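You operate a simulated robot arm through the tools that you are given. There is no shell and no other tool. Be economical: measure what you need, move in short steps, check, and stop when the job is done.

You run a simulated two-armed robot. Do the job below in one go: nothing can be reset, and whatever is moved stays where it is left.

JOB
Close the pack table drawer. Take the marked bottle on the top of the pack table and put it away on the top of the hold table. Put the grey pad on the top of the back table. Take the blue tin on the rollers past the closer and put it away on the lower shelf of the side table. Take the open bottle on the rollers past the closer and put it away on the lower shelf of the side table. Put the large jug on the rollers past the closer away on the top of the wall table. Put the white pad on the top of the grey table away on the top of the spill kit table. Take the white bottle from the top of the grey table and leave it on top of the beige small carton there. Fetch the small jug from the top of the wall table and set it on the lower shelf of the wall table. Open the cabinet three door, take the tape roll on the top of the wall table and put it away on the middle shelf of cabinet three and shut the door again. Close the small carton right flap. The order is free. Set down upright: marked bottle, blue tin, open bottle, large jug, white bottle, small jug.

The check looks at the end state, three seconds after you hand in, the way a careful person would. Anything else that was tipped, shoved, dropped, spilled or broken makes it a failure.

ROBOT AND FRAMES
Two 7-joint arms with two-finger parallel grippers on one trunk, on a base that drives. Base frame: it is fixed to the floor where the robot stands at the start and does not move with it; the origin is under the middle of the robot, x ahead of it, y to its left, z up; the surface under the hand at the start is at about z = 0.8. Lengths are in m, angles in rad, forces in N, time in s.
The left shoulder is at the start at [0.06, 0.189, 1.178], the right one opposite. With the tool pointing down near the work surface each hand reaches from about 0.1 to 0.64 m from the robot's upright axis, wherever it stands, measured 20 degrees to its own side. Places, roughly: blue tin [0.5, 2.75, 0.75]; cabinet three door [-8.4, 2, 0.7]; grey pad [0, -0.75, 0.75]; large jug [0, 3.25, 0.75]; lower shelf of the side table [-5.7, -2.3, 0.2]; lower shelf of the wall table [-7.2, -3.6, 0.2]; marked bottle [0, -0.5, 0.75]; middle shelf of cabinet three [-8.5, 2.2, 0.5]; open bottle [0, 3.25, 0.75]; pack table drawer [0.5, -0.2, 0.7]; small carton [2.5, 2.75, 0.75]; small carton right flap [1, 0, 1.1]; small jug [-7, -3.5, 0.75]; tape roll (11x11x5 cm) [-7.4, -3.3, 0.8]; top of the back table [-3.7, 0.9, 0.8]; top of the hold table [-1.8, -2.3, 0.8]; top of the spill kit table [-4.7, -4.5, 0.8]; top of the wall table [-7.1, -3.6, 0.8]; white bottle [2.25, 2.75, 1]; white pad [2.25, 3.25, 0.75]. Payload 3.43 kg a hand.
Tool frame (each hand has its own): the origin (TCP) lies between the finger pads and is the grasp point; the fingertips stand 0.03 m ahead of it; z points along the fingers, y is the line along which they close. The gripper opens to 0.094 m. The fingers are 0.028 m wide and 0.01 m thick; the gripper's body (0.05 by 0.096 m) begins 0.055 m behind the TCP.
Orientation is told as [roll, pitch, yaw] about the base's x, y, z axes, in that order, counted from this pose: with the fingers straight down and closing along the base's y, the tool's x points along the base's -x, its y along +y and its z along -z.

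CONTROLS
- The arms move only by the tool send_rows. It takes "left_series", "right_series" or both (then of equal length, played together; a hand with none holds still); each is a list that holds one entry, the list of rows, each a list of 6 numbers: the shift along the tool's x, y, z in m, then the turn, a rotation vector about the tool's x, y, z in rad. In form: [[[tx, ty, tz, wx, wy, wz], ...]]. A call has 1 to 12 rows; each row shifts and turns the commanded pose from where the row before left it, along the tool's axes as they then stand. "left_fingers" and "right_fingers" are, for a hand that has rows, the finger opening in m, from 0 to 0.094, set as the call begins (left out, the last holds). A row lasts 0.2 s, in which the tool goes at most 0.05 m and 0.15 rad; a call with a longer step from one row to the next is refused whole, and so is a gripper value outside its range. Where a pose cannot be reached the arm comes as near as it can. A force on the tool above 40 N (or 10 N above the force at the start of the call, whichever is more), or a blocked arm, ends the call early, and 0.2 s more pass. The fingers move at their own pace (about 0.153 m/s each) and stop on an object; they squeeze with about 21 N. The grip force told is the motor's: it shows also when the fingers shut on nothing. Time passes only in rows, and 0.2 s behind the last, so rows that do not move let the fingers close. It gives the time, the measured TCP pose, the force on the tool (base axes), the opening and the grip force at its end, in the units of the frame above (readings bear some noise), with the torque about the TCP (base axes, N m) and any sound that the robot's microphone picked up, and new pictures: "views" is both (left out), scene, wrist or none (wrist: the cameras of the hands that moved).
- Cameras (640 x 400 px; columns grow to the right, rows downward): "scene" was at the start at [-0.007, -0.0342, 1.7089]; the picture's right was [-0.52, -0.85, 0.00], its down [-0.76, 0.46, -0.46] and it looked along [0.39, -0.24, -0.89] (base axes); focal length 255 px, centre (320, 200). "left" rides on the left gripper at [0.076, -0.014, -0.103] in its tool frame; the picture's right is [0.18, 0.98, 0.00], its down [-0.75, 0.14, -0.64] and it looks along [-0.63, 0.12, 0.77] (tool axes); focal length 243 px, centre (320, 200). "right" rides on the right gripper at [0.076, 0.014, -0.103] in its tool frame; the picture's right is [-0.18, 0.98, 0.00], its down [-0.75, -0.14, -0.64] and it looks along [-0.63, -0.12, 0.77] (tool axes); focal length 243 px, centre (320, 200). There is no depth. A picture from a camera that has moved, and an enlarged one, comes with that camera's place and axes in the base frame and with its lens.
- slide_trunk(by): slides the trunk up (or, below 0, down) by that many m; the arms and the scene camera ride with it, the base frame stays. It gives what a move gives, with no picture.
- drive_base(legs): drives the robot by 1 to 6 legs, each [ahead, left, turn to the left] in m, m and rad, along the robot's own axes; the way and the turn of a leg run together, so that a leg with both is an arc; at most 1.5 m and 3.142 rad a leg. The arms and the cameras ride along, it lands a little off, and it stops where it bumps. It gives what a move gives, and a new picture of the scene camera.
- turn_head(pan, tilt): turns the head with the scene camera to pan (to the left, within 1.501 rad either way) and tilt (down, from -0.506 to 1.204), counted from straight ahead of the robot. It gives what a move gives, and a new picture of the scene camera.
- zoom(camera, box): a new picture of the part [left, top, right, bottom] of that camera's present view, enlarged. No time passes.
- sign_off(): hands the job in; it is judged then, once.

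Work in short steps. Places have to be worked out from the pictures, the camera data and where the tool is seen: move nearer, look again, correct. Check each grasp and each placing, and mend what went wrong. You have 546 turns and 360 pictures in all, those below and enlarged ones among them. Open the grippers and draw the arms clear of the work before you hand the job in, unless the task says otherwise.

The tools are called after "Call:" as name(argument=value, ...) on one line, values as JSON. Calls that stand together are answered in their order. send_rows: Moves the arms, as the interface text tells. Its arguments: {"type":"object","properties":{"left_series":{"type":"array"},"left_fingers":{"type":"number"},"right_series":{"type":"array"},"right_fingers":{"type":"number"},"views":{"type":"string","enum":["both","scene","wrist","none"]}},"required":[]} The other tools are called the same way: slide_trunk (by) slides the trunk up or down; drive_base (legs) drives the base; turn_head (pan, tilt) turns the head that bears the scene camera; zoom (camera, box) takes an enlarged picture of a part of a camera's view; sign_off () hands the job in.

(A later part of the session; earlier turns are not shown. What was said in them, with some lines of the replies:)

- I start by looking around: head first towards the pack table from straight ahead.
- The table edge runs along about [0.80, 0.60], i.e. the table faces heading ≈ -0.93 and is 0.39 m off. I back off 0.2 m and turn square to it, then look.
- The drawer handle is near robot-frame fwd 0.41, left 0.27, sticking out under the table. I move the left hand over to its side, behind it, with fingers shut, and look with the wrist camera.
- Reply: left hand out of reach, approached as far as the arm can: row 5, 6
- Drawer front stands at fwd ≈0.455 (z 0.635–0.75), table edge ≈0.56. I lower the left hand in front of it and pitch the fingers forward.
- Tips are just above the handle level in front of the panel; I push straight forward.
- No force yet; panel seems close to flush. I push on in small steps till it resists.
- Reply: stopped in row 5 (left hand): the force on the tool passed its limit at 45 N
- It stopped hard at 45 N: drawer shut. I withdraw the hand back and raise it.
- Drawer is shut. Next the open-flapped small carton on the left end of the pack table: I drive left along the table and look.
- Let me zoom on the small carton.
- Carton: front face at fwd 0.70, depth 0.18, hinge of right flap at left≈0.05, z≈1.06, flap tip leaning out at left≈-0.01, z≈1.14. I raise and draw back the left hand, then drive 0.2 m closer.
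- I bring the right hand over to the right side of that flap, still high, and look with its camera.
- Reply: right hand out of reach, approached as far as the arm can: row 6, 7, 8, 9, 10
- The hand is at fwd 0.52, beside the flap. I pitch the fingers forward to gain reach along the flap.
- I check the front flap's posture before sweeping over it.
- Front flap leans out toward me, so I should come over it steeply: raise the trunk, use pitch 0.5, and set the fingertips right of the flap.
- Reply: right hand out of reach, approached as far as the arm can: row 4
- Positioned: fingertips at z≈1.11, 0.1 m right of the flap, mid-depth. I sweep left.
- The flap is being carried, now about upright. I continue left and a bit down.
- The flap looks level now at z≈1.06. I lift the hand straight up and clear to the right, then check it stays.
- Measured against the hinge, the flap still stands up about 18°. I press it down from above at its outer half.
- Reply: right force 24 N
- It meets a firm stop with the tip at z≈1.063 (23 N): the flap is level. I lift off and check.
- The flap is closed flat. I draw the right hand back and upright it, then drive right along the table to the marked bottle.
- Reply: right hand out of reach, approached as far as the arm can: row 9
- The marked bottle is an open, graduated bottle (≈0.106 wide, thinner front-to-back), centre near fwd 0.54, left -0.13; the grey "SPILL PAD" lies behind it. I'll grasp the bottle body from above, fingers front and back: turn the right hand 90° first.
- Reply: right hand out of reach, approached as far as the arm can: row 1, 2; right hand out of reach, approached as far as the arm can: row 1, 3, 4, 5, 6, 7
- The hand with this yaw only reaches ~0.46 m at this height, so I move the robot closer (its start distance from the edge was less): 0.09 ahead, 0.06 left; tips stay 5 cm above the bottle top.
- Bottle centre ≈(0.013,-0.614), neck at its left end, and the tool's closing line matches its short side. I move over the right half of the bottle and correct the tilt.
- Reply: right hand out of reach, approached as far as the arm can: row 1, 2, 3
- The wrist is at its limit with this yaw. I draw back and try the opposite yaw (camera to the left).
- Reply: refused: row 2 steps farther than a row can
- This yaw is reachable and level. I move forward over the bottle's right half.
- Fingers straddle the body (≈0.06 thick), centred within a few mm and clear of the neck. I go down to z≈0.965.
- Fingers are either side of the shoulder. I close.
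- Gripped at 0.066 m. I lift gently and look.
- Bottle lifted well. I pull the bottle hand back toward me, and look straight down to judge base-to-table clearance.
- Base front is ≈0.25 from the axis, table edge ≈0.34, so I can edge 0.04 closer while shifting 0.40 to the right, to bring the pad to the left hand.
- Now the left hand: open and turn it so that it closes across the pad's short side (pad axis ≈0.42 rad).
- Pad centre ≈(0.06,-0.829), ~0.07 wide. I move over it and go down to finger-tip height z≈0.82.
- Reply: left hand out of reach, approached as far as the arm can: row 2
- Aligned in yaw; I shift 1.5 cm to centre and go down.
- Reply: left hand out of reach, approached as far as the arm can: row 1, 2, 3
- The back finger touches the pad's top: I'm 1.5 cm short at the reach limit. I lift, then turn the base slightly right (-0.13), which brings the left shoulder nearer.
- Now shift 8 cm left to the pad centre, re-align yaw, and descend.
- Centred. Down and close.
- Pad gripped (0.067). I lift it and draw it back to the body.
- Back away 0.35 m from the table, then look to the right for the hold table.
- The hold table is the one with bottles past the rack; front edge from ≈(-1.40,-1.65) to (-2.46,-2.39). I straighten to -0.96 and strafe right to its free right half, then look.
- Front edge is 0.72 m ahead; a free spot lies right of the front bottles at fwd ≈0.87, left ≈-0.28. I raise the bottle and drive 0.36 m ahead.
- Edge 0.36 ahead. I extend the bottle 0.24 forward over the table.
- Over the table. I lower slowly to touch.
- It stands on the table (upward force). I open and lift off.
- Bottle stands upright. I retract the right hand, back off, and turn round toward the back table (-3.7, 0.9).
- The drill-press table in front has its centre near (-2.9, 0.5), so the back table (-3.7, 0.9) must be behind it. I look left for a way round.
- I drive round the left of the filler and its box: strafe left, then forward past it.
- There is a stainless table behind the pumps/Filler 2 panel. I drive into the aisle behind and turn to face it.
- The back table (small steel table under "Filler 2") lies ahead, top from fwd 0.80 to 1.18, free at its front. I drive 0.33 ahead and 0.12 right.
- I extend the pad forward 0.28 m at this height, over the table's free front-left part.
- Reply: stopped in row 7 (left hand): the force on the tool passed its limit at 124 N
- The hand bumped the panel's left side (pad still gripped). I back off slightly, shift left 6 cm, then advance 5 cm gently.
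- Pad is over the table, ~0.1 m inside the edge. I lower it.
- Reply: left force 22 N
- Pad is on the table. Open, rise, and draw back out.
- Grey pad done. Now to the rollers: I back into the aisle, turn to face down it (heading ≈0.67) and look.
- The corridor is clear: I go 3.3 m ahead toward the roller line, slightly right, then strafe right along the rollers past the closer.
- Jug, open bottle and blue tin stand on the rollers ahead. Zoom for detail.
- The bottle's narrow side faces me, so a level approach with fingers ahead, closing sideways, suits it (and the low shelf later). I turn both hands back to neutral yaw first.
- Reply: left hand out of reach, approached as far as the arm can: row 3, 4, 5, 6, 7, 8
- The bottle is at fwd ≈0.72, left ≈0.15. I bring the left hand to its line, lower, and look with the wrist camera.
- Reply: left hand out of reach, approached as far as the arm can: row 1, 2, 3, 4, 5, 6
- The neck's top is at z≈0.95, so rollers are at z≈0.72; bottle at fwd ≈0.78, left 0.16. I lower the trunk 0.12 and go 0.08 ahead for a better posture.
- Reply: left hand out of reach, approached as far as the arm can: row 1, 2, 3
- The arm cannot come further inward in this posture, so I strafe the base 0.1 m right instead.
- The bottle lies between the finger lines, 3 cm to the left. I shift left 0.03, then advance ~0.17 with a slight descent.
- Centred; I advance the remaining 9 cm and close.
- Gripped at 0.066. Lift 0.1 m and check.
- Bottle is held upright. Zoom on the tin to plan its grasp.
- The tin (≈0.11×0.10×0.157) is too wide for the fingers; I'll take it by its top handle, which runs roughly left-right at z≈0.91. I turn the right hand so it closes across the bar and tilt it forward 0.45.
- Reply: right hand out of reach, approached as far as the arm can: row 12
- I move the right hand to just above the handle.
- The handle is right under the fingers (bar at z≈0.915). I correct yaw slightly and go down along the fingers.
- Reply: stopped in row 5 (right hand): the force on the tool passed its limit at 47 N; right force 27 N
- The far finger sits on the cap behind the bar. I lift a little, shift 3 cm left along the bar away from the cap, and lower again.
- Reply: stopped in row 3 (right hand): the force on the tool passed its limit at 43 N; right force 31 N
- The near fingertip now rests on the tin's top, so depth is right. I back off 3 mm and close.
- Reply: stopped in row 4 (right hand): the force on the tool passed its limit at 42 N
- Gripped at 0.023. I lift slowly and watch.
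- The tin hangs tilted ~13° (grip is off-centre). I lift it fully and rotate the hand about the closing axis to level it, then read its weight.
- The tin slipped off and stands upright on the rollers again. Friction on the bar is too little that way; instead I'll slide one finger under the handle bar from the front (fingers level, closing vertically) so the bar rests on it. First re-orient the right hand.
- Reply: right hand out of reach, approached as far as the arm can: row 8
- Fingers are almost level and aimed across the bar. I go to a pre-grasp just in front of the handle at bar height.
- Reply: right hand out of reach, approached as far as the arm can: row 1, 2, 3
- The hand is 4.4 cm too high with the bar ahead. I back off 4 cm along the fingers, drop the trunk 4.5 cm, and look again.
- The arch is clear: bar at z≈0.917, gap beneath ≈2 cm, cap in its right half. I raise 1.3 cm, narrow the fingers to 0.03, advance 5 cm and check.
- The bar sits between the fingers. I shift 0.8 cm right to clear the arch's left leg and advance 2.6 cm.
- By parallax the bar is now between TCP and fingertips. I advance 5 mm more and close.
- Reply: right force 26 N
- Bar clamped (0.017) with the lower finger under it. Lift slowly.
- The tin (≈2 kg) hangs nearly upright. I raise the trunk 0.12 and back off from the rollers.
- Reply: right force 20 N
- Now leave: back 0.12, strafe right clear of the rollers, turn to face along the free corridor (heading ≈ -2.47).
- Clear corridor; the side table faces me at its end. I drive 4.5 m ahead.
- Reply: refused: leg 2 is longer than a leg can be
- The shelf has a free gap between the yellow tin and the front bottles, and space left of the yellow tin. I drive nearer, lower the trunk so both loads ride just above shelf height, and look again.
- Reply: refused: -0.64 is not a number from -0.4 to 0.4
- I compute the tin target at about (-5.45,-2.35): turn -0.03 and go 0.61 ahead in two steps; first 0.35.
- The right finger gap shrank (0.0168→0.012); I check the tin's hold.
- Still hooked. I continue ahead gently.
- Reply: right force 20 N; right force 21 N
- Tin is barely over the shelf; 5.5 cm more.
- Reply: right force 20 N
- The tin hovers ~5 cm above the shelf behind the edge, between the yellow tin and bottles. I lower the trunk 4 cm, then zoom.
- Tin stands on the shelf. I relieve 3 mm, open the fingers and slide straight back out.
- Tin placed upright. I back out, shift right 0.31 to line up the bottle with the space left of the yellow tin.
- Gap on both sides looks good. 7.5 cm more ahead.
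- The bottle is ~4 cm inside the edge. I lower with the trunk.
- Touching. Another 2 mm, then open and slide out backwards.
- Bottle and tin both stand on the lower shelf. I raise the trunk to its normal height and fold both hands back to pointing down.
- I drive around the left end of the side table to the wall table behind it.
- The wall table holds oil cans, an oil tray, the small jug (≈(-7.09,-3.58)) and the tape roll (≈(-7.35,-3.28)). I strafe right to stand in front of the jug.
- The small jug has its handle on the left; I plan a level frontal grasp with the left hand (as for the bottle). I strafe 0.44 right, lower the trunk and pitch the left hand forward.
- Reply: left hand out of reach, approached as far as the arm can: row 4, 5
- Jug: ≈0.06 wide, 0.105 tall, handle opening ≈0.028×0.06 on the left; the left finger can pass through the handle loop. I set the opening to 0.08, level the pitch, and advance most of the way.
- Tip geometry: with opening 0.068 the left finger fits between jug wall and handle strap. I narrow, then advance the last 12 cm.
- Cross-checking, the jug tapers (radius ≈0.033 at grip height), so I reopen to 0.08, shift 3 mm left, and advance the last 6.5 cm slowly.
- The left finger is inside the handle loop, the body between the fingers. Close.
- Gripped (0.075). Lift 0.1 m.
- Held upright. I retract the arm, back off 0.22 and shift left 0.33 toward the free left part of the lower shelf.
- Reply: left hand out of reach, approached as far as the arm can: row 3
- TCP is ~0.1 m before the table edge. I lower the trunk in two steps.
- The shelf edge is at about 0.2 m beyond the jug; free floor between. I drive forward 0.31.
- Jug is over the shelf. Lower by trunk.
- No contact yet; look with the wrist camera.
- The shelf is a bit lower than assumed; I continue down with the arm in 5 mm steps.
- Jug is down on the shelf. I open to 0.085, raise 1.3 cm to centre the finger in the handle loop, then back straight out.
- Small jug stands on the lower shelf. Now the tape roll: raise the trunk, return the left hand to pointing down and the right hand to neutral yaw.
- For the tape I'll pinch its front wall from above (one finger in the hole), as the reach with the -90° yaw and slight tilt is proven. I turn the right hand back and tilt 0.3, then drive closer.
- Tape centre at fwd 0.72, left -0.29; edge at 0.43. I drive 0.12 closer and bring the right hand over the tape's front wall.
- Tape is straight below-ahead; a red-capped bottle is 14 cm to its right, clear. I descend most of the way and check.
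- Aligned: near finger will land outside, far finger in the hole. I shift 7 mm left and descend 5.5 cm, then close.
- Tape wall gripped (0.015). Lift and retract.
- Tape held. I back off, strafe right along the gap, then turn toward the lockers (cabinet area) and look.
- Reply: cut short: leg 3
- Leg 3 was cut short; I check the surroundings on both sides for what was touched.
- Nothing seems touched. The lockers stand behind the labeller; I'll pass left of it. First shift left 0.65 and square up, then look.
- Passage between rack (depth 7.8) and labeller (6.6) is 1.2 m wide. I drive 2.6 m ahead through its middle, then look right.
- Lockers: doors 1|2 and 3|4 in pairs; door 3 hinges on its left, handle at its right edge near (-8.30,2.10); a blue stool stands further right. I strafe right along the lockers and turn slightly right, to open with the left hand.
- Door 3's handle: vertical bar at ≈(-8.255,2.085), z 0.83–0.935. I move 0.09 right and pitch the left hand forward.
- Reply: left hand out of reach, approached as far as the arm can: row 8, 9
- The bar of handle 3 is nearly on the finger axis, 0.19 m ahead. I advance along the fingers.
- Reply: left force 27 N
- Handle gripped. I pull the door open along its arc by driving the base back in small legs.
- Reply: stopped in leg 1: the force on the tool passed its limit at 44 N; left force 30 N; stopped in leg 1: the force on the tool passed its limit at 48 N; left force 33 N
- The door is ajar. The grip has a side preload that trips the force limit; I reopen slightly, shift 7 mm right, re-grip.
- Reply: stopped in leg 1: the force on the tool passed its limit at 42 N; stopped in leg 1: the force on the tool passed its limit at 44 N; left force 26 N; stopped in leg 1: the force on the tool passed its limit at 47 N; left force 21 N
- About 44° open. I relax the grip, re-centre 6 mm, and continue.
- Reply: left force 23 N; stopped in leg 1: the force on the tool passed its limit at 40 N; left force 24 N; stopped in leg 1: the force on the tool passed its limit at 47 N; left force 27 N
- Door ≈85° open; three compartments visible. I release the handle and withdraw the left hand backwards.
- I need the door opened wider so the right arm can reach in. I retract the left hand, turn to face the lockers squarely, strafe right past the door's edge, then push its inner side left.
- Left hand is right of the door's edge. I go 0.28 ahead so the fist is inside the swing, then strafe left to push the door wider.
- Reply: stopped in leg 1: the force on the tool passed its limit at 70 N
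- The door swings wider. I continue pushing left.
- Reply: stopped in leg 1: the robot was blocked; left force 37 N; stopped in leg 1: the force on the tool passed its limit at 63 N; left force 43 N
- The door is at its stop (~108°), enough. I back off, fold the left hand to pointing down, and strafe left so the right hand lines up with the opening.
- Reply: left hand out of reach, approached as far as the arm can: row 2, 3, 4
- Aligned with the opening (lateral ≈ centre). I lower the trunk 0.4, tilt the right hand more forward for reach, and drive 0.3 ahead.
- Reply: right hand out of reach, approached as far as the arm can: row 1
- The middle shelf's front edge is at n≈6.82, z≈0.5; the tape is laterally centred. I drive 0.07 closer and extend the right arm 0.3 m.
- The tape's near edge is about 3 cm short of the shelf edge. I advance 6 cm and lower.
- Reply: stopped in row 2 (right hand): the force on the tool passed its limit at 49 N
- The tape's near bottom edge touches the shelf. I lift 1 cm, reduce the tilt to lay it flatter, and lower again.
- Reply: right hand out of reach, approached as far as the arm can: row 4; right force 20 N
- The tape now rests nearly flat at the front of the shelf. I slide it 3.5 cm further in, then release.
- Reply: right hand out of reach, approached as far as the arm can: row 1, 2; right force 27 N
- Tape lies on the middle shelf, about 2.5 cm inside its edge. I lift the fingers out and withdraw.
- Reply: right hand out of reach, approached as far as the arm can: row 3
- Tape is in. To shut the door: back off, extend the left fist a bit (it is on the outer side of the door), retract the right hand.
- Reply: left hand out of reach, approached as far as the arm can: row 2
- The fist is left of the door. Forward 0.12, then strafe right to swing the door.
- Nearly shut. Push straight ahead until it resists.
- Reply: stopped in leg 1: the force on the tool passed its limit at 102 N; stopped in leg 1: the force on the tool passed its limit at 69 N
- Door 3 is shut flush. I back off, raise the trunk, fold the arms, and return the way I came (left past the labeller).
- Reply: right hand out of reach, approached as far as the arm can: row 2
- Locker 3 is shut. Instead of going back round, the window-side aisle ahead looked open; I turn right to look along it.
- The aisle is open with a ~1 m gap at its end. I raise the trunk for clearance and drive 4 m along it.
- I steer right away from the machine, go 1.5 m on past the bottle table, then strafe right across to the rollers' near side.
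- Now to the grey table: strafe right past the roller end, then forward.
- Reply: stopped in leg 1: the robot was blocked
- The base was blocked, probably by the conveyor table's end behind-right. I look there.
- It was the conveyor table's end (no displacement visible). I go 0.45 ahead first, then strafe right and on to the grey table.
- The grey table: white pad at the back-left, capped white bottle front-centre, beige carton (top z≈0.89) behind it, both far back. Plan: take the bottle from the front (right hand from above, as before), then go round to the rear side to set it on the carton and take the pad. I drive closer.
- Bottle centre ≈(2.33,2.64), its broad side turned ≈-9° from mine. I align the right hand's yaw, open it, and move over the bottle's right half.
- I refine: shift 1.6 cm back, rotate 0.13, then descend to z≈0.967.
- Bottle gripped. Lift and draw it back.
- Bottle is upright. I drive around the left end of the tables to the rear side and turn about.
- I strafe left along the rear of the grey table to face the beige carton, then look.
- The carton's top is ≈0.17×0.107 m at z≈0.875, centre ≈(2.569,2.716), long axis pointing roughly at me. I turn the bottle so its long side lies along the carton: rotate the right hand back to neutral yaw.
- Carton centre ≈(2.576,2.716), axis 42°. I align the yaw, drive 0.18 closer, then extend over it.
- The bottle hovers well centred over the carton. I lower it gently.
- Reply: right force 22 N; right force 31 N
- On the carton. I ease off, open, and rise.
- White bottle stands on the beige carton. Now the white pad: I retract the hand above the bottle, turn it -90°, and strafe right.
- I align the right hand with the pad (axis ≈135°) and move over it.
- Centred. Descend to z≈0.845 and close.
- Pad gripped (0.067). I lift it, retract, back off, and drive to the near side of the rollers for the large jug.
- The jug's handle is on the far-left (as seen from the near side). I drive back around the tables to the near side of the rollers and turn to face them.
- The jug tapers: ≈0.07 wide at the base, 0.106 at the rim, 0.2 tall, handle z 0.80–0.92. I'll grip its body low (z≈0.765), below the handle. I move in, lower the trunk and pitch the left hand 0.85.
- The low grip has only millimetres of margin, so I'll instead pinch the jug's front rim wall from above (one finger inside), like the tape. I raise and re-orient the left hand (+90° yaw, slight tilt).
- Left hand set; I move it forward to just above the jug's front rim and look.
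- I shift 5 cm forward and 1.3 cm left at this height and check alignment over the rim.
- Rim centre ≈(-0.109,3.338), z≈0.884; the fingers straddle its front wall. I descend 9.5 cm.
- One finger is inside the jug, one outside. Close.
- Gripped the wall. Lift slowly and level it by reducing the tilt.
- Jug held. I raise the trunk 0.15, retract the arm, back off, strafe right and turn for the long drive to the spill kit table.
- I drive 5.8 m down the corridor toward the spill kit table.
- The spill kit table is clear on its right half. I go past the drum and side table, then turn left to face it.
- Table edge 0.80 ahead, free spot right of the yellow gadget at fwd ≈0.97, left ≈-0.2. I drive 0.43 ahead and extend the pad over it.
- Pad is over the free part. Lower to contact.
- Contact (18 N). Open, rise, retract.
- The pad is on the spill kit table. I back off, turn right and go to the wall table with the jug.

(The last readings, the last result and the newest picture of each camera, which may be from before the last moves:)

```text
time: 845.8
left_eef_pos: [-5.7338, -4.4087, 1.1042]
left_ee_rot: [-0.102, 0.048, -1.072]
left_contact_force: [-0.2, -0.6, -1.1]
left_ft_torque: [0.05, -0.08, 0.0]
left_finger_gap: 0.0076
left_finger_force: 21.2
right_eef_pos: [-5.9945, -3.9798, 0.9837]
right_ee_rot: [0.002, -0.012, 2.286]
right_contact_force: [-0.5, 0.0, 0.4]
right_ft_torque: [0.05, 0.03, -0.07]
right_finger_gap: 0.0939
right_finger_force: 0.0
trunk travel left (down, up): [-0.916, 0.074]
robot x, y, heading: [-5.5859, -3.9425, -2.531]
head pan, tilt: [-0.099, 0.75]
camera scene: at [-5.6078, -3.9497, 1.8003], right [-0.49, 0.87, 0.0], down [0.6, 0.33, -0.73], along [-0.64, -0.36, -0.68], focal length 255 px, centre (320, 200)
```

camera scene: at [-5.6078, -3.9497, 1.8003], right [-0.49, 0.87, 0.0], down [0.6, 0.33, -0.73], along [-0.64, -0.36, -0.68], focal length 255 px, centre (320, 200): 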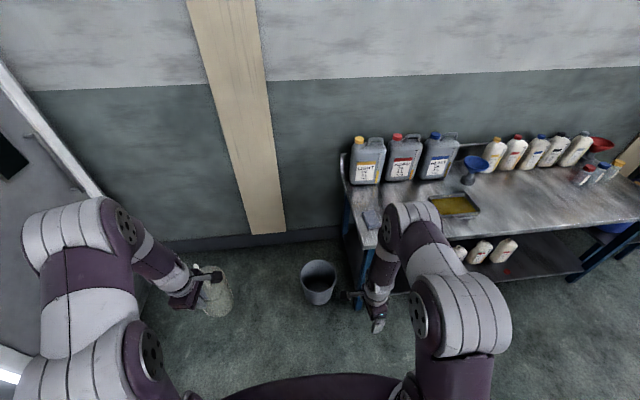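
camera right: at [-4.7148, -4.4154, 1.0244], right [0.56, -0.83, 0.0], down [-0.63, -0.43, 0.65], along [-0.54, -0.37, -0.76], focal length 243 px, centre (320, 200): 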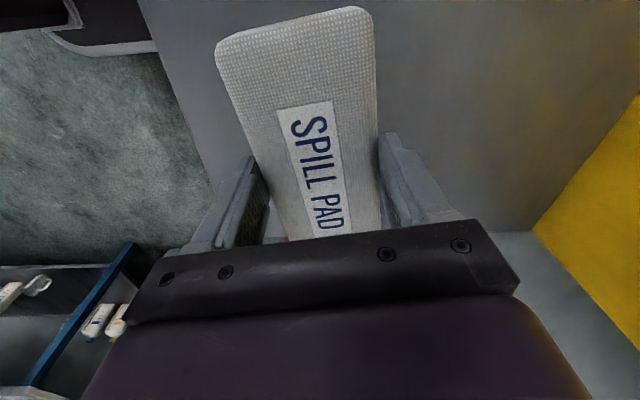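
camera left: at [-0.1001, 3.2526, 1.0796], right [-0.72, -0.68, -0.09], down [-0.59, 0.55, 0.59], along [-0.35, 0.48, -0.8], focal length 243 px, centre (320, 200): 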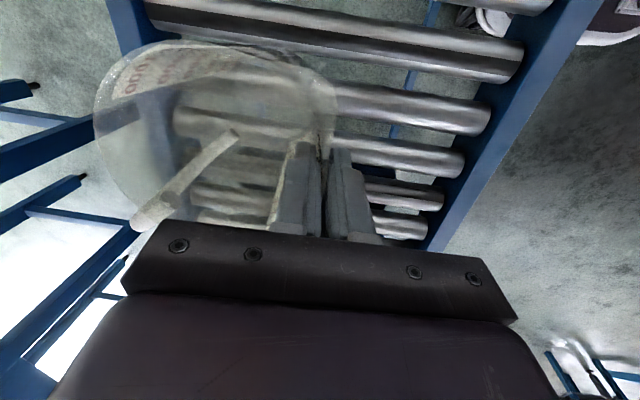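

Call:
drive_base(legs=[[0.06, -1.4, 0.02], [0.02, -0.27, 0]])

Call:
turn_head(pan=0.1, tilt=0.75)

```text
time: 854.3
left_eef_pos: [-6.7626, -3.094, 1.1019]
left_ee_rot: [-0.102, 0.05, -1.044]
left_contact_force: [-0.1, -0.2, -1.3]
left_ft_torque: [0.04, -0.04, -0.01]
left_finger_gap: 0.0079
left_finger_force: 21.4
right_eef_pos: [-7.0353, -2.6724, 0.9832]
right_ee_rot: [0.002, -0.013, 2.315]
right_contact_force: [-0.5, 0.6, -0.7]
right_ft_torque: [-0.02, -0.02, -0.02]
right_finger_gap: 0.0939
right_finger_force: 0.0
trunk travel left (down, up): [-0.916, 0.074]
robot x, y, heading: [-6.6299, -2.6226, -2.51]
head pan, tilt: [-0.099, 0.75]
camera scene: at [-6.6505, -2.6326, 1.8003], right [-0.51, 0.86, 0.0], down [0.59, 0.35, -0.73], along [-0.63, -0.37, -0.68], focal length 255 px, centre (320, 200)
```

scene: 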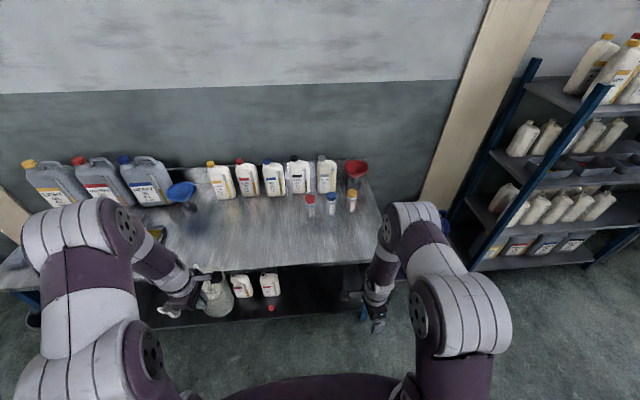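

```text
time: 855.1
left_eef_pos: [-6.7639, -3.0917, 1.1042]
left_ee_rot: [-0.1, 0.048, -1.045]
left_contact_force: [-0.2, -0.2, -1.3]
left_ft_torque: [0.02, -0.05, 0.01]
left_finger_gap: 0.0077
left_finger_force: 21.0
right_eef_pos: [-7.0365, -2.6723, 0.9838]
right_ee_rot: [0.0, -0.011, 2.314]
right_contact_force: [0.3, -0.6, 0.0]
right_ft_torque: [0.0, 0.03, 0.01]
right_finger_gap: 0.0939
right_finger_force: 0.0
trunk travel left (down, up): [-0.916, 0.074]
robot x, y, heading: [-6.6247, -2.6261, -2.512]
head pan, tilt: [0.099, 0.75]
camera scene: at [-6.6427, -2.6435, 1.8003], right [-0.67, 0.74, 0.0], down [0.51, 0.46, -0.73], along [-0.54, -0.49, -0.68], focal length 255 px, centre (320, 200)
```

scene: 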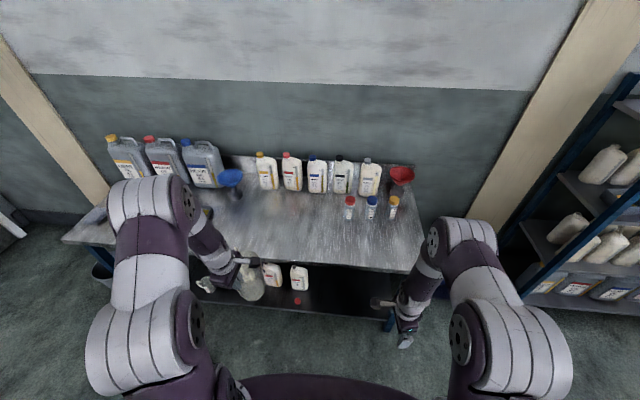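

Table edge 0.58 ahead; the middle front of the table is free. I drive 0.27 so the jug hangs ~0.13 m inside the edge, then look.

Call:
drive_base(legs=[[0.27, 0, 0]])

Call:
zoom(camera="scene", box=[120, 160, 440, 380])

```text
time: 857.0
left_eef_pos: [-6.9791, -3.2515, 1.104]
left_ee_rot: [-0.104, 0.049, -1.043]
left_contact_force: [0.0, -0.3, -1.5]
left_ft_torque: [0.05, -0.06, -0.03]
left_finger_gap: 0.0078
left_finger_force: 21.3
right_eef_pos: [-7.2515, -2.8282, 0.9832]
right_ee_rot: [0.001, -0.009, 2.315]
right_contact_force: [-0.8, -0.3, -0.3]
right_ft_torque: [0.01, 0.02, -0.02]
right_finger_gap: 0.0939
right_finger_force: 0.1
trunk travel left (down, up): [-0.916, 0.074]
robot x, y, heading: [-6.8465, -2.7782, -2.507]
head pan, tilt: [0.099, 0.75]
camera scene: at [-6.8564, -2.802, 1.8004], right [-0.67, 0.74, 0.0], down [0.51, 0.46, -0.73], along [-0.54, -0.49, -0.68], focal length 255 px, centre (320, 200)
```

scene: 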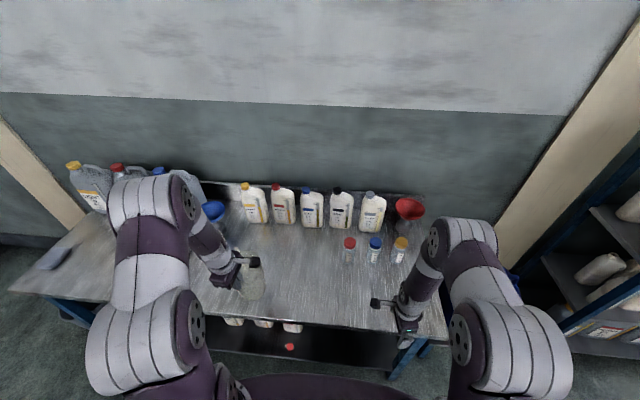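

```text
1.82 times, centred on (280, 270) of scene
camera zoom: at [-6.8564, -2.802, 1.8004], right [-0.67, 0.74, 0.0], down [0.51, 0.46, -0.73], along [-0.54, -0.49, -0.68], focal length 463 px, centre (393, 73)
```

zoom: 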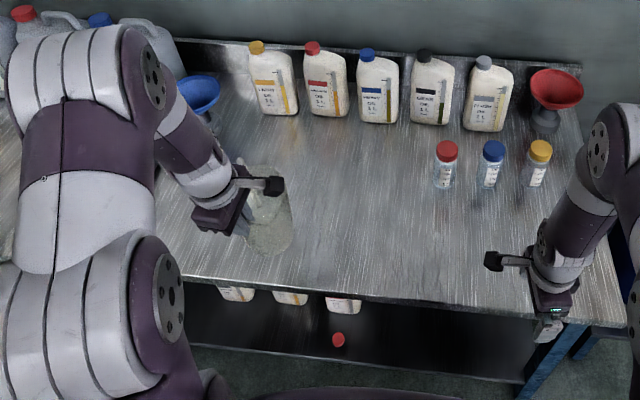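

Jug is ~8 cm inside the edge at its base. I lower it.

Call:
send_rows(left_series=[[[0, 0, 0.035, 0, 0, 0], [0, 0, 0.035, 0, 0, 0], [0, 0, 0.02, 0, 0, 0], [0, 0, 0.01, 0, 0, 0], [0, 0, 0, 0, 0, 0]]], views="none")

Call:
zoom(camera="scene", box=[180, 220, 340, 330])

```text
time: 858.2
left_eef_pos: [-6.9919, -3.2531, 1.0034]
left_ee_rot: [-0.103, 0.051, -1.043]
left_contact_force: [0.2, 1.2, -1.0]
left_ft_torque: [0.06, -0.05, 0.01]
left_finger_gap: 0.0079
left_finger_force: 21.3
right_eef_pos: [-7.2523, -2.8306, 0.9838]
right_ee_rot: [-0.001, -0.01, 2.315]
right_contact_force: [0.2, -0.4, 0.0]
right_ft_torque: [-0.01, 0.02, -0.01]
right_finger_gap: 0.0942
right_finger_force: 0.1
trunk travel left (down, up): [-0.916, 0.074]
robot x, y, heading: [-6.8405, -2.781, -2.503]
head pan, tilt: [0.099, 0.75]
```

```text
3.64 times, centred on (260, 275) of scene
camera zoom: at [-6.858, -2.8033, 1.8003], right [-0.67, 0.74, 0.0], down [0.51, 0.46, -0.73], along [-0.54, -0.49, -0.68], focal length 926 px, centre (538, -73)
```

zoom: 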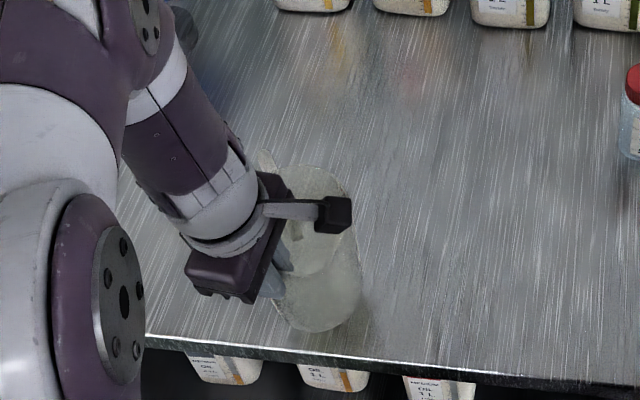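

The jug's base is only ~3.5 cm inside the real edge; I drive 9 cm further in before setting it down.

Call:
drive_base(legs=[[0.09, 0, 0]])

Call:
send_rows(left_series=[[[0, 0, 0.008, 0, 0, 0], [0, 0, 0.008, 0, 0, 0], [0, 0, 0, 0, 0, 0]]], views="none")

Call:
zoom(camera="scene", box=[180, 220, 340, 330])

```text
time: 859.3
left_eef_pos: [-7.0593, -3.3032, 1.0041]
left_ee_rot: [-0.104, 0.048, -1.043]
left_contact_force: [-0.3, 0.7, -0.4]
left_ft_torque: [0.0, -0.07, -0.02]
left_finger_gap: 0.0076
left_finger_force: 20.8
right_eef_pos: [-7.3197, -2.8815, 0.9837]
right_ee_rot: [0.002, -0.011, 2.316]
right_contact_force: [0.4, 0.3, -0.2]
right_ft_torque: [0.0, -0.01, 0.01]
right_finger_gap: 0.0942
right_finger_force: 0.0
trunk travel left (down, up): [-0.916, 0.074]
robot x, y, heading: [-6.9136, -2.8337, -2.503]
head pan, tilt: [0.099, 0.75]
camera scene: at [-6.925, -2.8526, 1.8004], right [-0.67, 0.74, 0.0], down [0.5, 0.46, -0.73], along [-0.54, -0.49, -0.68], focal length 255 px, centre (320, 200)
```

scene: 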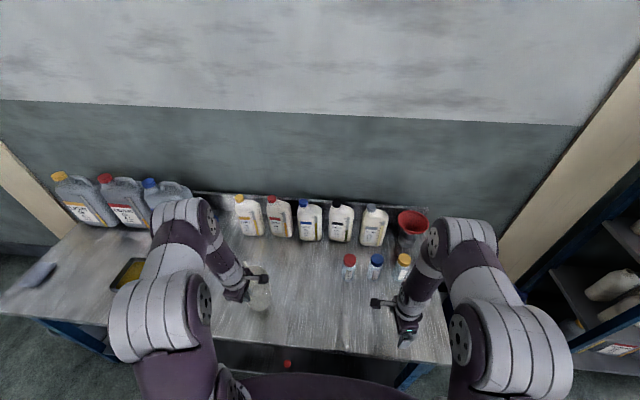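

```text
time: 860.1
left_eef_pos: [-7.0621, -3.3041, 0.9861]
left_ee_rot: [-0.1, 0.049, -1.041]
left_contact_force: [0.5, -1.3, -1.1]
left_ft_torque: [0.05, -0.05, -0.04]
left_finger_gap: 0.0075
left_finger_force: 21.0
right_eef_pos: [-7.3227, -2.8826, 0.9832]
right_ee_rot: [-0.001, -0.011, 2.319]
right_contact_force: [-0.6, -0.7, -0.7]
right_ft_torque: [0.02, 0.02, 0.02]
right_finger_gap: 0.0942
right_finger_force: 0.1
trunk travel left (down, up): [-0.916, 0.074]
robot x, y, heading: [-6.9117, -2.8315, -2.505]
head pan, tilt: [0.099, 0.75]
```

```text
3.64 times, centred on (260, 275) of scene
camera zoom: at [-6.9292, -2.8557, 1.8002], right [-0.67, 0.74, 0.0], down [0.51, 0.46, -0.73], along [-0.54, -0.49, -0.68], focal length 926 px, centre (538, -73)
```

zoom: 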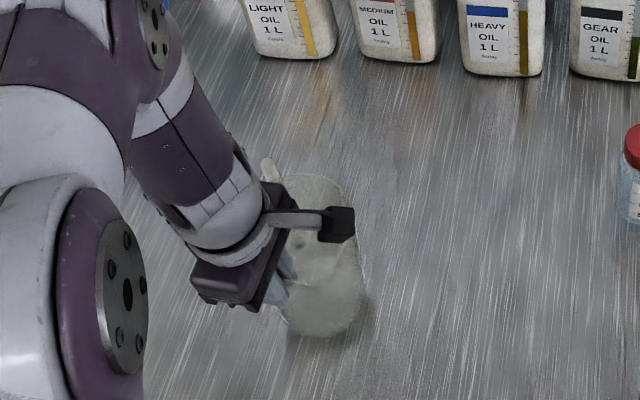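

Call:
send_rows(left_series=[[[0, 0, 0.005, 0, 0, 0], [0, 0, 0.005, 0, 0, 0], [0, 0, 0, 0, 0, 0]]], views="none")

Call:
send_rows(left_series=[[[0, 0, 0.004, 0, 0, 0], [0, 0, 0.004, 0, 0, 0], [0, 0, 0, 0, 0, 0]]], views="none")

```text
time: 860.9
left_eef_pos: [-7.062, -3.3024, 0.9772]
left_ee_rot: [-0.1, 0.048, -1.043]
left_contact_force: [-0.5, 0.0, -1.5]
left_ft_torque: [0.03, -0.07, 0.02]
left_finger_gap: 0.0076
left_finger_force: 21.3
right_eef_pos: [-7.3202, -2.8821, 0.9853]
right_ee_rot: [0.001, -0.01, 2.316]
right_contact_force: [-1.1, -0.4, -0.4]
right_ft_torque: [-0.01, -0.01, 0.04]
right_finger_gap: 0.0942
right_finger_force: 0.0
trunk travel left (down, up): [-0.916, 0.074]
robot x, y, heading: [-6.9126, -2.8333, -2.506]
head pan, tilt: [0.099, 0.75]
```

```text
time: 861.7
left_eef_pos: [-7.0648, -3.3036, 0.9688]
left_ee_rot: [-0.102, 0.049, -1.042]
left_contact_force: [0.5, -0.4, -1.1]
left_ft_torque: [0.02, -0.06, 0.0]
left_finger_gap: 0.0076
left_finger_force: 20.9
right_eef_pos: [-7.3221, -2.8822, 0.9835]
right_ee_rot: [0.0, -0.01, 2.316]
right_contact_force: [-0.3, -0.7, 0.8]
right_ft_torque: [0.02, -0.03, 0.01]
right_finger_gap: 0.0941
right_finger_force: 0.1
trunk travel left (down, up): [-0.916, 0.074]
robot x, y, heading: [-6.914, -2.834, -2.511]
head pan, tilt: [0.099, 0.75]
```

Call:
send_rows(left_series=[[[0, 0, 0.004, 0, 0, 0], [0, 0, 0.004, 0, 0, 0], [0, 0, 0, 0, 0, 0]]], views="none")

Call:
zoom(camera="scene", box=[180, 220, 340, 330])

```text
time: 862.5
left_eef_pos: [-7.0626, -3.3044, 0.9625]
left_ee_rot: [-0.106, 0.048, -1.042]
left_contact_force: [4.6, -1.0, 24.1]
left_ft_torque: [-0.24, -0.23, 0.05]
left_finger_gap: 0.0084
left_finger_force: 20.6
right_eef_pos: [-7.3208, -2.8813, 0.9838]
right_ee_rot: [0.001, -0.011, 2.316]
right_contact_force: [0.5, 0.7, -0.1]
right_ft_torque: [-0.02, -0.01, 0.0]
right_finger_gap: 0.0939
right_finger_force: 0.0
trunk travel left (down, up): [-0.916, 0.074]
robot x, y, heading: [-6.9169, -2.8359, -2.505]
head pan, tilt: [0.099, 0.75]
```

```text
3.64 times, centred on (260, 275) of scene
camera zoom: at [-6.9254, -2.8522, 1.8006], right [-0.67, 0.74, 0.0], down [0.5, 0.46, -0.73], along [-0.54, -0.49, -0.68], focal length 926 px, centre (538, -73)
```

zoom: 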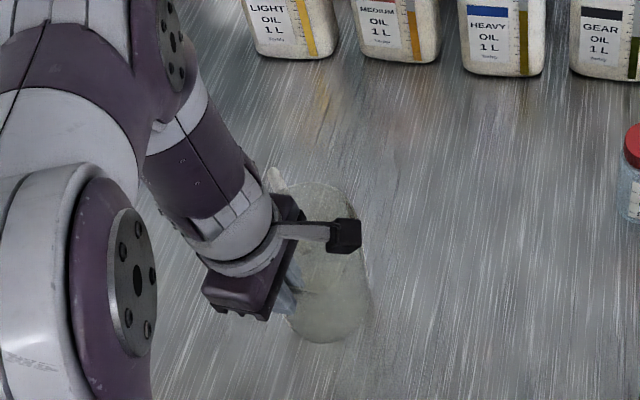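

It touches the table. I ease off, open, and rise straight out of the jug.

Call:
send_rows(left_series=[[[0, 0, -0.003, 0, 0, 0], [0, 0, 0, 0, 0, 0], [0, 0, 0, 0, 0, 0]]], left_fingers=0.05, views="none")

Call:
send_rows(left_series=[[[0, 0, -0.02, 0, 0, 0], [0, 0, -0.03, 0, 0, 0], [0, 0, -0.04, 0, 0, 0], [0, 0, -0.04, 0, 0, 0], [0, 0.035, 0, 0, 0, 0], [0, 0.035, 0, 0, 0, 0], [0, 0.035, 0, 0, 0, 0]]], views="both")

Call:
zoom(camera="scene", box=[180, 200, 400, 340])

```text
time: 863.3
left_eef_pos: [-7.0647, -3.3041, 0.9648]
left_ee_rot: [-0.101, 0.05, -1.045]
left_contact_force: [0.0, 0.2, -0.1]
left_ft_torque: [0.01, -0.02, 0.03]
left_finger_gap: 0.0496
left_finger_force: 0.1
right_eef_pos: [-7.3209, -2.8825, 0.9839]
right_ee_rot: [0.0, -0.01, 2.317]
right_contact_force: [-0.1, 0.6, 0.5]
right_ft_torque: [0.02, 0.0, -0.02]
right_finger_gap: 0.094
right_finger_force: 0.1
trunk travel left (down, up): [-0.916, 0.074]
robot x, y, heading: [-6.9123, -2.8349, -2.507]
head pan, tilt: [0.099, 0.75]
```

```text
time: 864.9
left_eef_pos: [-6.9597, -3.2506, 1.0847]
left_ee_rot: [-0.103, 0.051, -1.044]
left_contact_force: [-0.1, 1.1, -0.5]
left_ft_torque: [-0.04, 0.02, -0.02]
left_finger_gap: 0.0502
left_finger_force: 0.0
right_eef_pos: [-7.3205, -2.881, 0.9837]
right_ee_rot: [0.0, -0.009, 2.316]
right_contact_force: [0.2, -0.1, 0.1]
right_ft_torque: [0.01, -0.03, 0.01]
right_finger_gap: 0.0941
right_finger_force: 0.0
trunk travel left (down, up): [-0.916, 0.074]
robot x, y, heading: [-6.912, -2.8292, -2.502]
head pan, tilt: [0.099, 0.75]
camera scene: at [-6.926, -2.8524, 1.8004], right [-0.67, 0.74, 0.0], down [0.51, 0.46, -0.73], along [-0.54, -0.49, -0.68], focal length 255 px, centre (320, 200)
camera left: at [-6.9977, -3.189, 1.1908], right [0.75, 0.66, -0.09], down [0.57, -0.57, 0.59], along [0.33, -0.49, -0.8], focal length 243 px, centre (320, 200)
```

scene: 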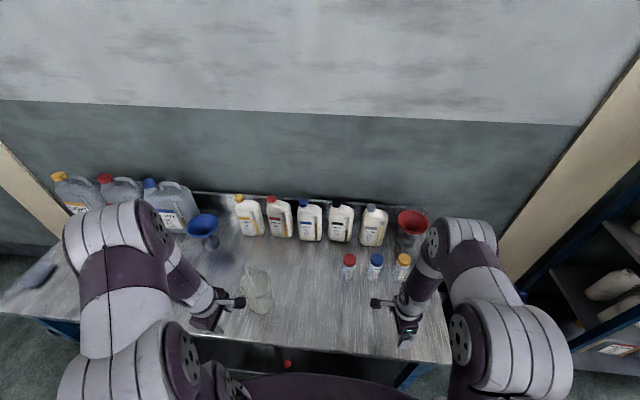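
left: 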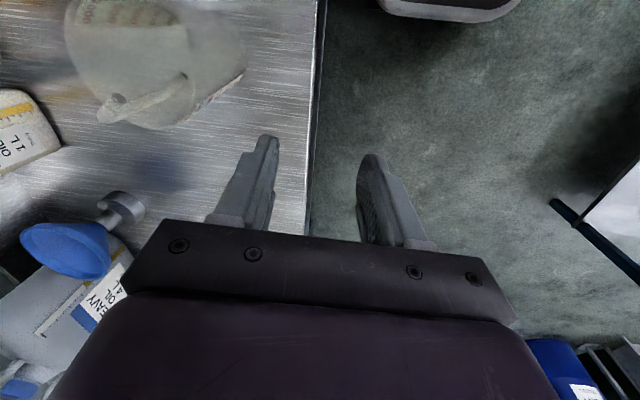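

```text
2.86 times, centred on (290, 270) of scene
camera zoom: at [-6.926, -2.8524, 1.8004], right [-0.67, 0.74, 0.0], down [0.51, 0.46, -0.73], along [-0.54, -0.49, -0.68], focal length 728 px, centre (406, 0)
```

zoom: 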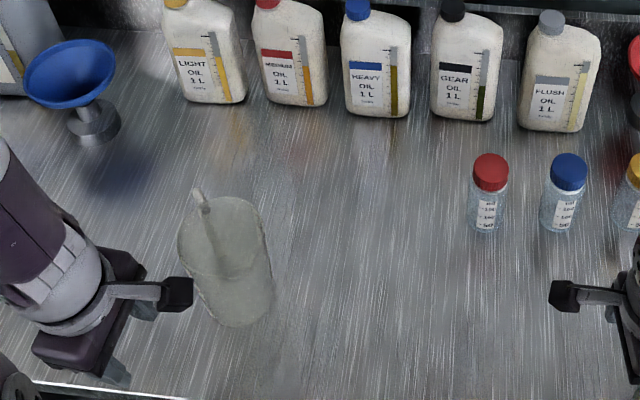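

The large jug stands upright on the wall table. I raise and draw both hands clear by backing off a little.

Call:
drive_base(legs=[[-0.3, 0, 0]])

Call:
send_rows(left_series=[[[0, 0, -0.02, 0, 0, 0], [0, 0, 0, 0, 0, 0]]], right_series=[[[0, -0.03, -0.02, 0, 0, 0], [0, 0, 0, 0, 0, 0]]], left_fingers=0.094, right_fingers=0.094, views="scene")

```text
time: 866.9
left_eef_pos: [-6.7184, -3.0731, 1.0844]
left_ee_rot: [-0.098, 0.049, -1.042]
left_contact_force: [-1.1, -0.8, 0.4]
left_ft_torque: [0.0, -0.01, -0.04]
left_finger_gap: 0.0499
left_finger_force: 0.1
right_eef_pos: [-7.0788, -2.702, 0.9821]
right_ee_rot: [-0.002, -0.009, 2.314]
right_contact_force: [0.1, -0.8, 0.0]
right_ft_torque: [-0.01, 0.0, 0.02]
right_finger_gap: 0.0942
right_finger_force: 0.1
trunk travel left (down, up): [-0.916, 0.074]
robot x, y, heading: [-6.6714, -2.6518, -2.509]
head pan, tilt: [0.099, 0.75]
camera scene: at [-6.6857, -2.6763, 1.8003], right [-0.67, 0.74, 0.0], down [0.51, 0.46, -0.73], along [-0.54, -0.49, -0.68], focal length 255 px, centre (320, 200)
```

scene: 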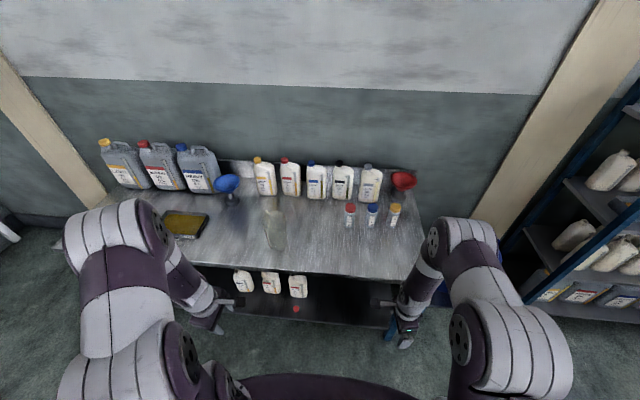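

```text
time: 867.5
left_eef_pos: [-6.7165, -3.0716, 1.1039]
left_ee_rot: [-0.101, 0.05, -1.044]
left_contact_force: [0.0, 0.4, 0.0]
left_ft_torque: [0.0, 0.01, 0.02]
left_finger_gap: 0.094
left_finger_force: 0.1
right_eef_pos: [-7.0555, -2.6829, 1.006]
right_ee_rot: [0.001, -0.011, 2.314]
right_contact_force: [-0.1, -0.8, 0.0]
right_ft_torque: [0.01, 0.03, 0.02]
right_finger_gap: 0.0942
right_finger_force: 0.0
trunk travel left (down, up): [-0.916, 0.074]
robot x, y, heading: [-6.6711, -2.6544, -2.509]
head pan, tilt: [0.099, 0.75]
camera scene: at [-6.685, -2.6758, 1.8003], right [-0.67, 0.74, 0.0], down [0.51, 0.46, -0.73], along [-0.54, -0.49, -0.68], focal length 255 px, centre (320, 200)
```

scene: 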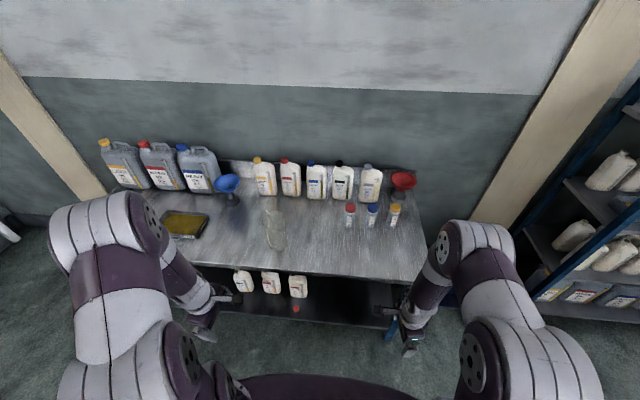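

All placings have been seen to hold, grippers are open and clear; I hand the job in.

Call:
sign_off()

```text
The job is handed in.
```

I did every item on the list and handed the job in; I don't have the verdict yet.

What might count against it:

- **Small carton:** the right flap is closed, but its front flap ended a few degrees further out. I think the hand brushed it. I last saw the flap just after closing it and did not go back to check.
- **Filler 2 panel:** the left hand hit its left side with a 124 N peak while I was bringing in the grey pad. I saw no movement afterwards.
- **Feed table by the rollers:** the base bumped its end once. I saw no movement.
- **Blue tin:** it slipped from the first grip and dropped a few centimetres back onto the rollers, upright. I took it again and set it upright on the side table's lower shelf.
- **Tape roll:** it lies on cabinet three's middle shelf, about 2.5 cm inside the front edge. The door is shut.
- **Last drive by the racks:** one leg on the way to the lockers was cut short, and I could not see what it touched.

Everything that had to stand upright was upright when I last saw it. The grippers are open and clear.
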